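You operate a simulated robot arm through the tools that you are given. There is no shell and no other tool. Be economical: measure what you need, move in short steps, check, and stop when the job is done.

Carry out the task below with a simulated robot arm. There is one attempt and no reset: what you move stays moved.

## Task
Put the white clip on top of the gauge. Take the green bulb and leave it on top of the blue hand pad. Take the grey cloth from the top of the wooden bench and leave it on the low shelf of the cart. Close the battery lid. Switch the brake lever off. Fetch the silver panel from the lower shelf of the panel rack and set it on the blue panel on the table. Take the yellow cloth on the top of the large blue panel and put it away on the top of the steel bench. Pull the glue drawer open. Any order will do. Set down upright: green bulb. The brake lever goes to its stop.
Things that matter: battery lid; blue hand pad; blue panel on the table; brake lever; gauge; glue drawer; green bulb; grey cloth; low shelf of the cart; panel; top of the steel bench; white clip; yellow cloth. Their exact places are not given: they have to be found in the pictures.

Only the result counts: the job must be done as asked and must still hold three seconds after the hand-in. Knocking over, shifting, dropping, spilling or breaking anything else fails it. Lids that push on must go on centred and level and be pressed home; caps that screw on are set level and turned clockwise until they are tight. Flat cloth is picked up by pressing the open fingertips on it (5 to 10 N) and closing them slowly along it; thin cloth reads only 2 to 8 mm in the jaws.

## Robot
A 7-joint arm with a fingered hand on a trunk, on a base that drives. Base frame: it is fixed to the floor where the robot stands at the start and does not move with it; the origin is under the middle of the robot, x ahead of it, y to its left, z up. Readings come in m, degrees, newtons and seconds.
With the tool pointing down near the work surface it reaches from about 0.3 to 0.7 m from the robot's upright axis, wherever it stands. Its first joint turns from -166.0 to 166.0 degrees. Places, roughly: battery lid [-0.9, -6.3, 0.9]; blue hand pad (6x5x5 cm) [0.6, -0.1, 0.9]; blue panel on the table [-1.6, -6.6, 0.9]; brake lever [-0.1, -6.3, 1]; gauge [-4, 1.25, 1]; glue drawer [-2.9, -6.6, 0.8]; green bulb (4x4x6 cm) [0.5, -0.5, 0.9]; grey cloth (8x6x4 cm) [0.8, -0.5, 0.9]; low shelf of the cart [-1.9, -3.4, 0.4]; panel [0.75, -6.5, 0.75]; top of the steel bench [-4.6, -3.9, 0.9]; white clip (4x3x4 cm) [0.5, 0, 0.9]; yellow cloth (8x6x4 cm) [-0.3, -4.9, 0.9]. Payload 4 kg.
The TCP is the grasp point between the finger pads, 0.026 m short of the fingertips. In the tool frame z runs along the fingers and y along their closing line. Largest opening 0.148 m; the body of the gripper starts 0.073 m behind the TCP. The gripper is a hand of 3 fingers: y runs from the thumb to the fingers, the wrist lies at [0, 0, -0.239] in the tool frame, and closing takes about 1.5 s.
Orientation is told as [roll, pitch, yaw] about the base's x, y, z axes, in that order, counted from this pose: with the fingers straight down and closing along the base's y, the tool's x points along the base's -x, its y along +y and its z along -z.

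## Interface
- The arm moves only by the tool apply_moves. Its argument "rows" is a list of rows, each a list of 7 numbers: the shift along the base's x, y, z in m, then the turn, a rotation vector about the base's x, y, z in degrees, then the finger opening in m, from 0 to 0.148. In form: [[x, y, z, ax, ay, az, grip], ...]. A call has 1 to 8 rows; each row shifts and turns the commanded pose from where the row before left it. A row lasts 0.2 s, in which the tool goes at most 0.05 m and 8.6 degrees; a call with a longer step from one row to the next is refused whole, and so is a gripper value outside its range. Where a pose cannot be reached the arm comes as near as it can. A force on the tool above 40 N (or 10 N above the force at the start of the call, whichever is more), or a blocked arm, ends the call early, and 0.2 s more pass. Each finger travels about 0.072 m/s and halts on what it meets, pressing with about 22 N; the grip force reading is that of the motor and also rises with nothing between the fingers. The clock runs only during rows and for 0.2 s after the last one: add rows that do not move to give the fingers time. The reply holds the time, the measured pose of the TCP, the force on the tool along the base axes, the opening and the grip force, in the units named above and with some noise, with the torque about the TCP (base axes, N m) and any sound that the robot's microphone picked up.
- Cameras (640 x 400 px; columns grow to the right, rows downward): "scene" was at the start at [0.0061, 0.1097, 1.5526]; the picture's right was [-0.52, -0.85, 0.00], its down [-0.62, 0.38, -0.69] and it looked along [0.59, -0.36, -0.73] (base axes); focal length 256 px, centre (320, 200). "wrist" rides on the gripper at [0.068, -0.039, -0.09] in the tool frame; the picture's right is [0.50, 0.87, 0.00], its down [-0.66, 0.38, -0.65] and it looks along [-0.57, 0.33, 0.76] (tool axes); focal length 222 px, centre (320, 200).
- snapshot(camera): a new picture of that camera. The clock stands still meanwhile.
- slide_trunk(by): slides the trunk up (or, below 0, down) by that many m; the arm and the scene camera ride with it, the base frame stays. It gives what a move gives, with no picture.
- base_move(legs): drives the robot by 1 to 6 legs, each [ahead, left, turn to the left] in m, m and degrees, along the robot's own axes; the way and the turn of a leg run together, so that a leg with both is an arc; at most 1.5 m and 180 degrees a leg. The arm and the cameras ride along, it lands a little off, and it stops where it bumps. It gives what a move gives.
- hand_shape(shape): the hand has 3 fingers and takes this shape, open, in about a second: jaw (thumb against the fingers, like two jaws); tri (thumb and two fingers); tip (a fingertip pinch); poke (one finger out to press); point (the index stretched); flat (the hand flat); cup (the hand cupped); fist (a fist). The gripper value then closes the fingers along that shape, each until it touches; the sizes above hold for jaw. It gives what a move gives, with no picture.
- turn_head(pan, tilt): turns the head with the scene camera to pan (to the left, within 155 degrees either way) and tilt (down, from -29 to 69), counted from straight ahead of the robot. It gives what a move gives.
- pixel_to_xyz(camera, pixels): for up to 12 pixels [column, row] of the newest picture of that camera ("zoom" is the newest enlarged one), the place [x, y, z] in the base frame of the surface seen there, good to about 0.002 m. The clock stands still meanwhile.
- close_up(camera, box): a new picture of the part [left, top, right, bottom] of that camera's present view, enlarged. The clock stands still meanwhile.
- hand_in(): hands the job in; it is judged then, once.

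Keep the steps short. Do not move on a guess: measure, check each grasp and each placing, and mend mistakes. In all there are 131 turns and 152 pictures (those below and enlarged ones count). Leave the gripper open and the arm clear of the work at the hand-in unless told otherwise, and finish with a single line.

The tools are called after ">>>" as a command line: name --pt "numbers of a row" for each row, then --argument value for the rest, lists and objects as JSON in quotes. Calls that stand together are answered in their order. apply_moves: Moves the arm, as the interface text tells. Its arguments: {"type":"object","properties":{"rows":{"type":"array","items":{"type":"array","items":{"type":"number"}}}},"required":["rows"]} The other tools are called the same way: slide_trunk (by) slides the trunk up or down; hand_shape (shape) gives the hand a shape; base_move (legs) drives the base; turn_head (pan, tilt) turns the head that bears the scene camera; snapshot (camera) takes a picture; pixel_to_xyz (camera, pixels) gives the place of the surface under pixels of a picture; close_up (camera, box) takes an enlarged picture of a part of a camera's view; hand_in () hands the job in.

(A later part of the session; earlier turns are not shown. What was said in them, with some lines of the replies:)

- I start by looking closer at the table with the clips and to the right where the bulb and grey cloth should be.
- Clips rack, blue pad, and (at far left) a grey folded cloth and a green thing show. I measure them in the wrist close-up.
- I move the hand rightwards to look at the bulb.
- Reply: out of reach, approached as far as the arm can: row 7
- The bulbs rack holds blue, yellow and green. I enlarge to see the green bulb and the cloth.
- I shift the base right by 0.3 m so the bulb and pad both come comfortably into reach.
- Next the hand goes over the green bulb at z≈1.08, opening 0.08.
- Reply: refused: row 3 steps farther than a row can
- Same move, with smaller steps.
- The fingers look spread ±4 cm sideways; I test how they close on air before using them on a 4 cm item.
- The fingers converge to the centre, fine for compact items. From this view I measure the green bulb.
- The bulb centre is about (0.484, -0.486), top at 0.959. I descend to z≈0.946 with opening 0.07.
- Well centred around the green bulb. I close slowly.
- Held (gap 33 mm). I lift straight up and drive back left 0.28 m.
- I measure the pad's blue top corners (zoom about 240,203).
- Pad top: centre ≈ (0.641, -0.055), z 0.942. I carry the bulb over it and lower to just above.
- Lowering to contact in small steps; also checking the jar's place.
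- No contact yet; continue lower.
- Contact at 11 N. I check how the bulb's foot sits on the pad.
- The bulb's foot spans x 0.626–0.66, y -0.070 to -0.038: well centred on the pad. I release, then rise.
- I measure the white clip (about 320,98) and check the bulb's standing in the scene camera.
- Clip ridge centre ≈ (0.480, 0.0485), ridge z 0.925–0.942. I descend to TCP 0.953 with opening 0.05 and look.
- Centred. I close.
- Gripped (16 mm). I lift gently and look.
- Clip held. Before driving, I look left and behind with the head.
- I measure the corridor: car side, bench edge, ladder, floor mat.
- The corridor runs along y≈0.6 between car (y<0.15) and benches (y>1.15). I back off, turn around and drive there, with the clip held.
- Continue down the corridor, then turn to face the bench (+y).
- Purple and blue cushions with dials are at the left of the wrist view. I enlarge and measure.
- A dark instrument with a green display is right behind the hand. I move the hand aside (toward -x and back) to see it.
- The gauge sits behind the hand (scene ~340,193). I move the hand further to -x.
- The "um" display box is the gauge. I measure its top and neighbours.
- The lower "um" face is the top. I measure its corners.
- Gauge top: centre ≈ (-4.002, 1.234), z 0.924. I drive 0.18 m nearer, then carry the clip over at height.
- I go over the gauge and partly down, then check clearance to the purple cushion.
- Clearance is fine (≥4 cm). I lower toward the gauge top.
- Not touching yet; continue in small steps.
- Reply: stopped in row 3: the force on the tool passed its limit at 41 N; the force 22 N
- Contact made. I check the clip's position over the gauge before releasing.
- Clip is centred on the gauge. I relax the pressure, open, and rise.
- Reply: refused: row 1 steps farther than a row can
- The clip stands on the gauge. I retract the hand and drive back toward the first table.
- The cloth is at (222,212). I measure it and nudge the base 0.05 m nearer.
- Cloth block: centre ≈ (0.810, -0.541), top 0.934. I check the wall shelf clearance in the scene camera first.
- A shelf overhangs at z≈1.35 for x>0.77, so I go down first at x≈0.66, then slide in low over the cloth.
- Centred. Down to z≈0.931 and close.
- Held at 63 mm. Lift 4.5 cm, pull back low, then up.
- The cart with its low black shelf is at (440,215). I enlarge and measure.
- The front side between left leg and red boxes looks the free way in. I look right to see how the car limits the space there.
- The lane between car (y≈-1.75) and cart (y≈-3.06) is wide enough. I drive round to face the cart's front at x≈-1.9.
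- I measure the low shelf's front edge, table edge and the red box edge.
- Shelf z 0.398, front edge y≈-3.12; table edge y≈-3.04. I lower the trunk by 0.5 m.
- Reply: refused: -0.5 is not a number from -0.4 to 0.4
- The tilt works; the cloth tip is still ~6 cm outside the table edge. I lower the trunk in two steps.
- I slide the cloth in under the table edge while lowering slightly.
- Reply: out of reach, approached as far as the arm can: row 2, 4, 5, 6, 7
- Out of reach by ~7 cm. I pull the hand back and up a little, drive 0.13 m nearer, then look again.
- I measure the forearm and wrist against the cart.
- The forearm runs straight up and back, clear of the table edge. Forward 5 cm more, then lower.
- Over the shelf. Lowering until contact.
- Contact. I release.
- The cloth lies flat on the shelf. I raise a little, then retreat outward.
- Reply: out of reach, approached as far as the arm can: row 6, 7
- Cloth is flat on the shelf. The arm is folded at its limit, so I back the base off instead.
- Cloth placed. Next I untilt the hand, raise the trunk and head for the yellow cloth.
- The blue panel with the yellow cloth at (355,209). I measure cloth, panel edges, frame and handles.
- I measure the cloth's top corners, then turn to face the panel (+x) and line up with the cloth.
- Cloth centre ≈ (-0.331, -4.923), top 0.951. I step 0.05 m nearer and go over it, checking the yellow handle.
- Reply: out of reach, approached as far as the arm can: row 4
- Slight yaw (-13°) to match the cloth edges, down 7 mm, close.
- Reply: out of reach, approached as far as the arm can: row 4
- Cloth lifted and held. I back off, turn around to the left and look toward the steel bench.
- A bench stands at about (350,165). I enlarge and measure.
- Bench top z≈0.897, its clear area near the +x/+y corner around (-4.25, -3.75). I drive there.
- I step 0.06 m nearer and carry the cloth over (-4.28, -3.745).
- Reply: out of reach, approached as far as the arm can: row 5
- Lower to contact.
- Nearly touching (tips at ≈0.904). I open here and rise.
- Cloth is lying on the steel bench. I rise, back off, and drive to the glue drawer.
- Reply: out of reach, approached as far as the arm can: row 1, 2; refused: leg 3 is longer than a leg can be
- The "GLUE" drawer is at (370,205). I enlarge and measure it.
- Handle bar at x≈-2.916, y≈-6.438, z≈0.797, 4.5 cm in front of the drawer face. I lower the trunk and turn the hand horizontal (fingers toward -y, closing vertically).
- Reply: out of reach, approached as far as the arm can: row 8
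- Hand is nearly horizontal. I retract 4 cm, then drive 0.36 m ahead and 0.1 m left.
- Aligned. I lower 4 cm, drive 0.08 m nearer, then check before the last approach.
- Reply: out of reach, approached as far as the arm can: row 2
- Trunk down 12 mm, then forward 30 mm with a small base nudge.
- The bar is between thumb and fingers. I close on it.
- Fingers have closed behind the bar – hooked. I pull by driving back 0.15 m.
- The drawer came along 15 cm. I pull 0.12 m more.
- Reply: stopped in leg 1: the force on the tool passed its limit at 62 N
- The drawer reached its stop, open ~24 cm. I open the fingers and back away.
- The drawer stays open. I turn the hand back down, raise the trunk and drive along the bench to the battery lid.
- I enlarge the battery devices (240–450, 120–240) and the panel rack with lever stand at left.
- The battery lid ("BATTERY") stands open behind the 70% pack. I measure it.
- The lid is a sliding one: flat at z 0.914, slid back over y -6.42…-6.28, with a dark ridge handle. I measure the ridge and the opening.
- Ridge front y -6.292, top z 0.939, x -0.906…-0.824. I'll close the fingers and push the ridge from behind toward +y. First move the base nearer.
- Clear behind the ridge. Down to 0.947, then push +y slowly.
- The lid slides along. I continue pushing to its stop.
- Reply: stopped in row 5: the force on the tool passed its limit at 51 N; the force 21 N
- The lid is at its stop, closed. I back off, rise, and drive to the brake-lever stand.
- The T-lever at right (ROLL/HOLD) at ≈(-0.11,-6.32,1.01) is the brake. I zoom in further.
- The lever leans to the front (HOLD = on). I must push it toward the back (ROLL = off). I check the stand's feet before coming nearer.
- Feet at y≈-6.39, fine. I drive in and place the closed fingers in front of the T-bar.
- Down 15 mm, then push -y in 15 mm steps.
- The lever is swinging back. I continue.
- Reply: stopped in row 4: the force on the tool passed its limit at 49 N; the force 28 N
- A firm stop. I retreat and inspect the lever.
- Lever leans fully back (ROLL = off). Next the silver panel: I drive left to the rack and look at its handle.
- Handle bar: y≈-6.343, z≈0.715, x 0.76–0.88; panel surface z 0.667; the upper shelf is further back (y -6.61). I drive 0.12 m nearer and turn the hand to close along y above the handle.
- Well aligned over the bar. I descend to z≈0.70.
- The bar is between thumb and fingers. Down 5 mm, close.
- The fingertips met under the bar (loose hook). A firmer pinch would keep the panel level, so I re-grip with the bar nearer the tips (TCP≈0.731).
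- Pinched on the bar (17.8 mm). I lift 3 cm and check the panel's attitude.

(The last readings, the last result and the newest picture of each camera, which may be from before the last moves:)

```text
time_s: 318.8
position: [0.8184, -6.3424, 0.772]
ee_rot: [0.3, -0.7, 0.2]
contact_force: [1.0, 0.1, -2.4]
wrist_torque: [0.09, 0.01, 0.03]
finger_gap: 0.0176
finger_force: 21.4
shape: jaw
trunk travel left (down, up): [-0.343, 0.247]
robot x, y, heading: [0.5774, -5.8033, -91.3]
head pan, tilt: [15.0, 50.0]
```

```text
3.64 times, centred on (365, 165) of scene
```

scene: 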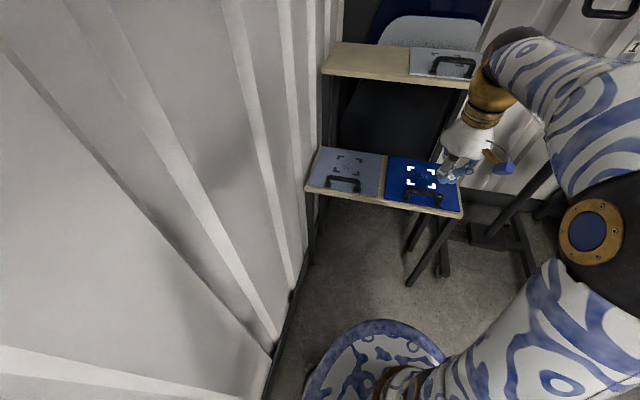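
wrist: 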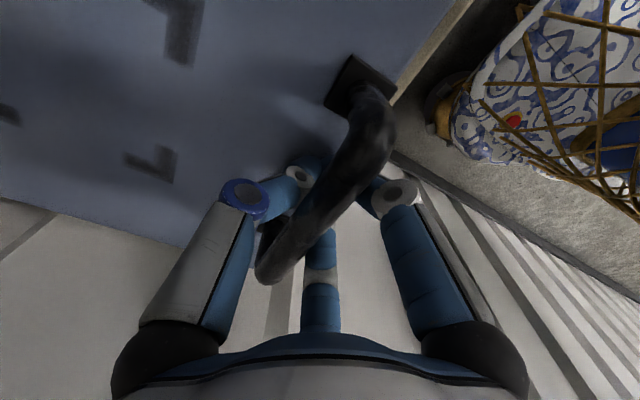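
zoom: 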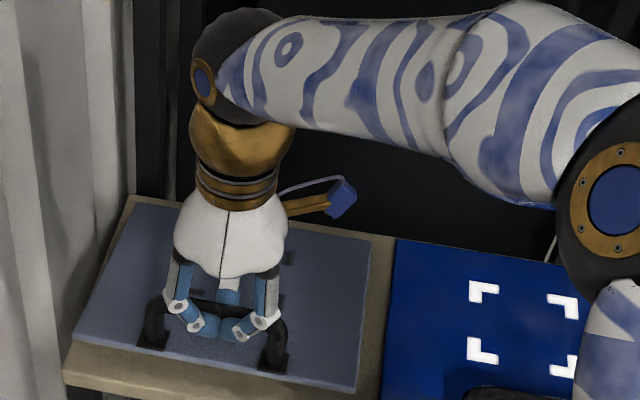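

Light load (2.4 N). I lift further and pull out toward the robot by driving back, then look.

>>> apply_moves --pt "0 0.01 0.03 0 0 0 0.0" --pt "0 0.01 0.03 0 0 0 0.0" --pt "0 0.01 0.03 0 0 0 0.0"

>>> base_move --legs '[[-0.3, 0, 0]]'

>>> close_up --camera "scene" --box '[265, 110, 445, 240]'

```text
time_s: 319.6
position: [0.8179, -6.3119, 0.86]
ee_rot: [0.4, -0.6, 0.2]
contact_force: [-0.1, -0.3, -3.2]
wrist_torque: [0.2, -0.02, -0.04]
finger_gap: 0.0172
finger_force: 22.2
shape: jaw
trunk travel left (down, up): [-0.343, 0.247]
robot x, y, heading: [0.5766, -5.8034, -91.1]
head pan, tilt: [15.0, 50.0]
```

```text
time_s: 321.6
position: [0.8244, -6.0157, 0.86]
ee_rot: [0.3, -0.7, 0.1]
contact_force: [-0.2, 0.1, -2.9]
wrist_torque: [0.19, 0.02, 0.01]
finger_gap: 0.0173
finger_force: 22.2
shape: jaw
trunk travel left (down, up): [-0.343, 0.247]
robot x, y, heading: [0.5866, -5.5037, -91.4]
head pan, tilt: [15.0, 50.0]
```

```text
3.08 times, centred on (355, 175) of scene
```

zoom: 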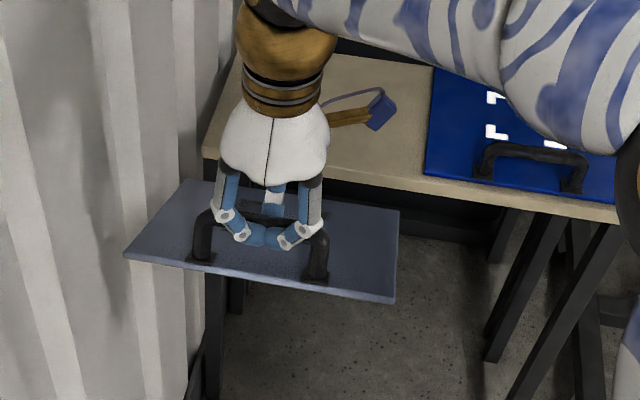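

Panel is held level. I retract the arm 8 cm, raise the trunk, and drive right toward the table with the blue panel.

>>> slide_trunk --by 0.24

>>> apply_moves --pt "-0.03 0.025 0 0 0 0 0.0" --pt "-0.03 0.025 0 0 0 0 0.0" --pt "-0.03 0.025 0 0 0 0 0.0" --pt "-0.03 0 0 0 0 0 0.0" --pt "-0.03 0 0 0 0 0 0.0" --pt "-0.03 0 0 0 0 0 0.0" --pt "-0.03 0 0 0 0 0 0.0"

>>> base_move --legs '[[0, -1.4, 0], [0, -0.75, 0]]'

>>> turn_head --pan 0 --tilt 45

>>> snapshot --camera "scene"

```text
time_s: 324.1
position: [0.8247, -6.0158, 1.1006]
ee_rot: [0.4, -0.6, 0.0]
contact_force: [0.3, -0.3, -3.3]
wrist_torque: [0.21, -0.03, 0.03]
finger_gap: 0.0173
finger_force: 22.1
shape: jaw
trunk travel left (down, up): [-0.583, 0.007]
robot x, y, heading: [0.5829, -5.5074, -91.3]
head pan, tilt: [15.0, 50.0]
```

```text
time_s: 325.7
position: [0.6158, -5.941, 1.1018]
ee_rot: [0.3, -0.7, 0.1]
contact_force: [-0.4, -0.5, -3.3]
wrist_torque: [0.18, 0.01, 0.01]
finger_gap: 0.0175
finger_force: 22.2
shape: jaw
trunk travel left (down, up): [-0.583, 0.007]
robot x, y, heading: [0.587, -5.5079, -91.6]
head pan, tilt: [15.0, 50.0]
```

```text
time_s: 336.3
position: [-1.5139, -5.8786, 1.101]
ee_rot: [0.2, -0.7, 0.0]
contact_force: [0.7, 0.0, -3.2]
wrist_torque: [0.19, 0.02, -0.01]
finger_gap: 0.0173
finger_force: 22.0
shape: jaw
trunk travel left (down, up): [-0.583, 0.007]
robot x, y, heading: [-1.544, -5.4436, -91.5]
head pan, tilt: [15.0, 50.0]
```

```text
time_s: 337.0
position: [-1.5135, -5.8794, 1.1017]
ee_rot: [0.3, -0.7, 0.0]
contact_force: [-0.4, 0.4, -2.3]
wrist_torque: [0.16, 0.03, 0.04]
finger_gap: 0.0173
finger_force: 22.4
shape: jaw
trunk travel left (down, up): [-0.583, 0.007]
robot x, y, heading: [-1.5407, -5.4454, -91.5]
head pan, tilt: [0.0, 45.0]
```

```text
28 pictures are left
```

scene: 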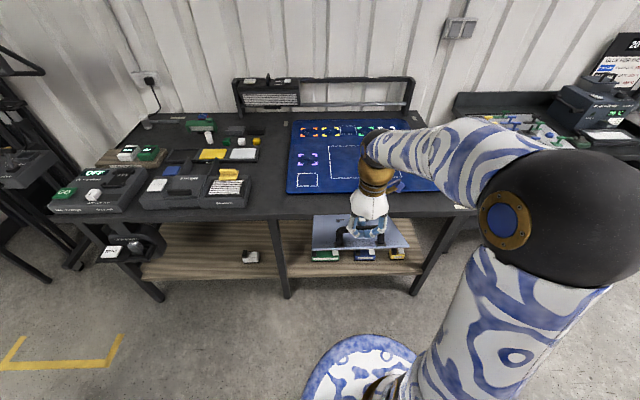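

I measure the blue panel's extent and the white outline on it.

>>> pixel_to_xyz --camera "scene" --pixels '[[290, 190], [293, 124], [435, 188], [332, 178], [330, 147], [345, 165], [400, 185], [355, 183], [298, 185], [318, 173], [345, 131], [350, 205]]'

>>> close_up --camera "scene" --box '[280, 110, 440, 260]'

```text
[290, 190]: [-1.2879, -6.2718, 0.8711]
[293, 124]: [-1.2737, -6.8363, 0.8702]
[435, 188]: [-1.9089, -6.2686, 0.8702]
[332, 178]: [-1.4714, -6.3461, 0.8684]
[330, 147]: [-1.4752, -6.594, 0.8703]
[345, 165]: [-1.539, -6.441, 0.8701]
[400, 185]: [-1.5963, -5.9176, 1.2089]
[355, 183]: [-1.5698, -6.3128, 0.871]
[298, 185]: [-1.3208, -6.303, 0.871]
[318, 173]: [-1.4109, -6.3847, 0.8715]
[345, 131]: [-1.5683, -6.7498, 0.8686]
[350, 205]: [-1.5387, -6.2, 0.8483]
```

```text
2.67 times, centred on (360, 185) of scene
```

zoom: 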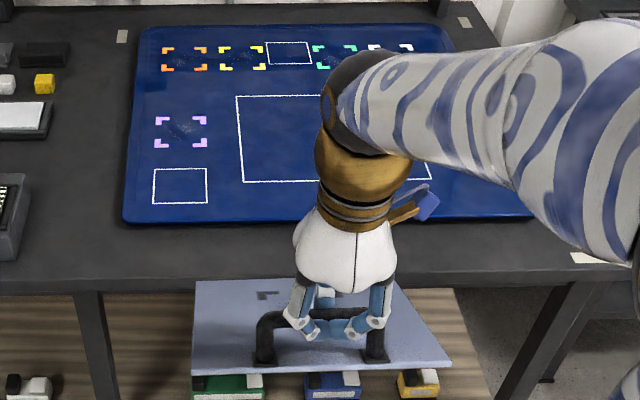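

Outline: x -1.475…-1.778, y -6.346…-6.594, surface z 0.871. Target for the handle: (-1.63, -6.375). I drive in and move over it.

>>> base_move --legs '[[0.32, -0.07, 0]]'

>>> apply_moves --pt "-0.01 -0.035 0 0 0 0 0.0" --pt "-0.01 -0.035 0 0 0 0 0.0" --pt "-0.01 -0.035 0 0 0 0 0.0" --pt "-0.01 -0.035 0 0 0 0 0.0" --pt "0 -0.036 0 0 0 0 0.0" --pt "0 0 -0.04 0 0 0 0.0" --pt "0 0 -0.04 0 0 0 0.0"

>>> snapshot --camera "scene"

```text
time_s: 339.2
position: [-1.5954, -6.1977, 1.1024]
ee_rot: [0.4, -0.7, 0.0]
contact_force: [-0.4, -0.9, -3.1]
wrist_torque: [0.17, 0.0, 0.06]
finger_gap: 0.0173
finger_force: 22.0
shape: jaw
trunk travel left (down, up): [-0.583, 0.007]
robot x, y, heading: [-1.6237, -5.7636, -91.5]
head pan, tilt: [0.0, 45.0]
```

```text
time_s: 340.8
position: [-1.6344, -6.3745, 1.0207]
ee_rot: [0.2, -0.7, 0.0]
contact_force: [-0.4, 0.1, -1.5]
wrist_torque: [-0.02, -0.04, 0.02]
finger_gap: 0.0169
finger_force: 22.4
shape: jaw
trunk travel left (down, up): [-0.583, 0.007]
robot x, y, heading: [-1.624, -5.7657, -91.5]
head pan, tilt: [0.0, 45.0]
```

```text
26 pictures are left
```

scene: 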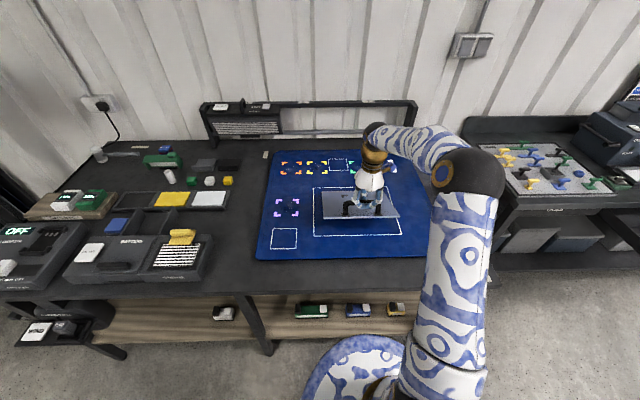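

The load fell: the panel's drooping rear edge touches already. I keep lowering so it lies down flat.

>>> apply_moves --pt "0 0 -0.015 0 0 0 0.0" --pt "0 0 -0.015 0 0 0 0.0" --pt "0 0 -0.015 0 0 0 0.0" --pt "0 0 -0.012 0 0 0 0.0"

>>> close_up --camera "scene" --box '[290, 150, 430, 250]'

```text
time_s: 341.8
position: [-1.6337, -6.3739, 0.9631]
ee_rot: [0.1, -0.6, 0.0]
contact_force: [-0.3, 0.2, -1.0]
wrist_torque: [-0.13, -0.01, 0.01]
finger_gap: 0.0171
finger_force: 21.9
shape: jaw
trunk travel left (down, up): [-0.583, 0.007]
robot x, y, heading: [-1.6219, -5.7675, -91.3]
head pan, tilt: [0.0, 45.0]
```

```text
4.00 times, centred on (360, 200) of scene
```

zoom: 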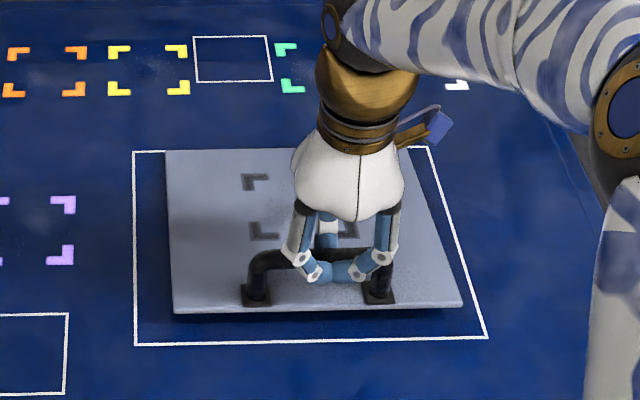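

Inside the outline. Lower the last ~2 cm in small steps.

>>> apply_moves --pt "0 0.002 -0.008 0 0 0 0.0" --pt "0 0.002 -0.006 0 0 0 0.0" --pt "0 0 -0.004 0 0 0 0.0" --pt "0 0 -0.003 0 0 0 0.0"

>>> close_up --camera "scene" --box '[290, 150, 430, 250]'

```text
time_s: 342.8
position: [-1.6344, -6.3698, 0.9444]
ee_rot: [0.2, -0.8, -0.1]
contact_force: [-0.4, 0.7, -1.6]
wrist_torque: [-0.19, -0.06, -0.01]
finger_gap: 0.0173
finger_force: 22.2
shape: jaw
trunk travel left (down, up): [-0.583, 0.007]
robot x, y, heading: [-1.6229, -5.7652, -91.5]
head pan, tilt: [0.0, 45.0]
```

```text
4.00 times, centred on (360, 200) of scene
```

zoom: 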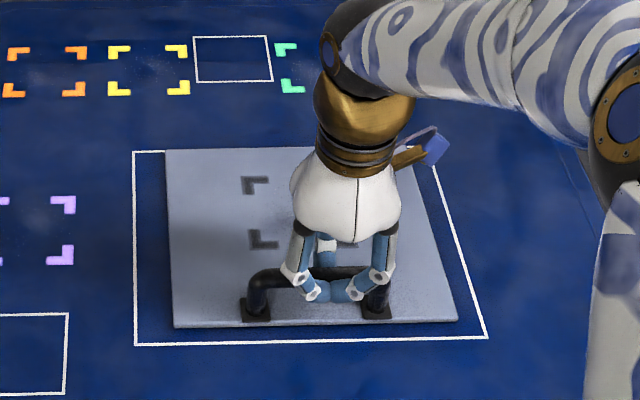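

>>> apply_moves --pt "0 0 -0.003 0 0 0 0.0" --pt "0 0 -0.002 0 0 0 0.0" --pt "0 0 -0.002 0 0 0 0.0"

```text
time_s: 343.6
position: [-1.6351, -6.3709, 0.9407]
ee_rot: [-0.2, -0.8, 0.1]
contact_force: [-0.5, -3.9, 24.7]
wrist_torque: [-0.32, -0.01, -0.01]
finger_gap: 0.0181
finger_force: 21.2
shape: jaw
trunk travel left (down, up): [-0.583, 0.007]
robot x, y, heading: [-1.6229, -5.7632, -91.4]
head pan, tilt: [0.0, 45.0]
```

Down flat (24 N). I open and rise.

>>> apply_moves --pt "0 0 0.002 0 0 0 0.02" --pt "0 0 0 0 0 0 0.035" --pt "0 0 0 0 0 0 0.05" --pt "0 0 0 0 0 0 0.05" --pt "0 0 0.03 0 0 0 0.05" --pt "0 0 0.045 0 0 0 0.05" --pt "0 0 0.045 0 0 0 0.05" --pt "0 0.02 0.03 0 0 0 0.05"

>>> base_move --legs '[[-0.2, 0, 0]]'

>>> snapshot --camera "scene"

```text
time_s: 345.4
position: [-1.6342, -6.3503, 1.0888]
ee_rot: [0.4, -0.6, 0.1]
contact_force: [0.3, -0.1, 0.5]
wrist_torque: [-0.01, -0.02, 0.0]
finger_gap: 0.0496
finger_force: 0.0
shape: jaw
trunk travel left (down, up): [-0.583, 0.007]
robot x, y, heading: [-1.6201, -5.7633, -91.6]
head pan, tilt: [0.0, 45.0]
```

```text
time_s: 347.0
position: [-1.6294, -6.1446, 1.0883]
ee_rot: [0.3, -0.7, 0.0]
contact_force: [-0.1, 0.1, -0.9]
wrist_torque: [-0.01, 0.03, -0.02]
finger_gap: 0.0495
finger_force: 0.1
shape: jaw
trunk travel left (down, up): [-0.583, 0.007]
robot x, y, heading: [-1.6214, -5.556, -91.5]
head pan, tilt: [0.0, 45.0]
```

```text
23 pictures are left
```

scene: 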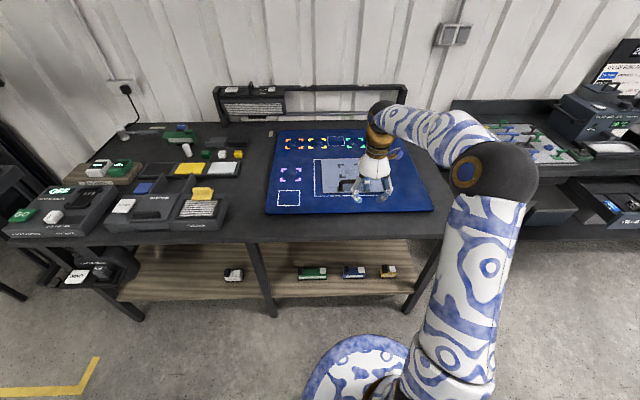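

Panel lies inside the outline, the glue drawer (right) is still open. A last check of the battery lid.

>>> close_up --camera "scene" --box '[95, 150, 245, 245]'

>>> pixel_to_xyz --camera "zoom" --pixels '[[250, 235], [250, 250], [250, 262], [250, 200], [250, 275]]'

```text
4.21 times, centred on (170, 198) of scene
```

zoom: 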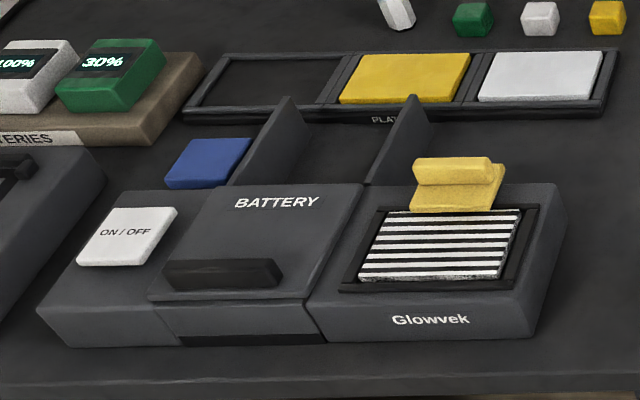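

```text
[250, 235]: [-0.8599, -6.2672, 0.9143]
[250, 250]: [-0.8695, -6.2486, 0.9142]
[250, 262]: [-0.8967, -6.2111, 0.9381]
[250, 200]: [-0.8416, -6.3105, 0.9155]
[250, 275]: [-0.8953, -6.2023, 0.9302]
```

The lid is fully shut. I back clear of the table with the hand open and hand in.

>>> apply_moves --pt "0 0.04 0 0 0 0 0.09" --pt "0 0.04 0 0 0 0 0.12" --pt "0 0.04 0 0 0 0 0.14"

>>> hand_in

```text
time_s: 347.8
position: [-1.6284, -6.0232, 1.0899]
ee_rot: [0.2, -0.6, 0.0]
contact_force: [0.2, -0.4, 0.0]
wrist_torque: [0.03, 0.01, -0.03]
finger_gap: 0.1396
finger_force: 0.0
shape: jaw
trunk travel left (down, up): [-0.583, 0.007]
robot x, y, heading: [-1.617, -5.5615, -91.5]
head pan, tilt: [0.0, 45.0]
```

```text
The job is handed in.
```

All eight jobs were done, each checked by camera after it was done, and the job is handed in with the gripper open and the arm clear.
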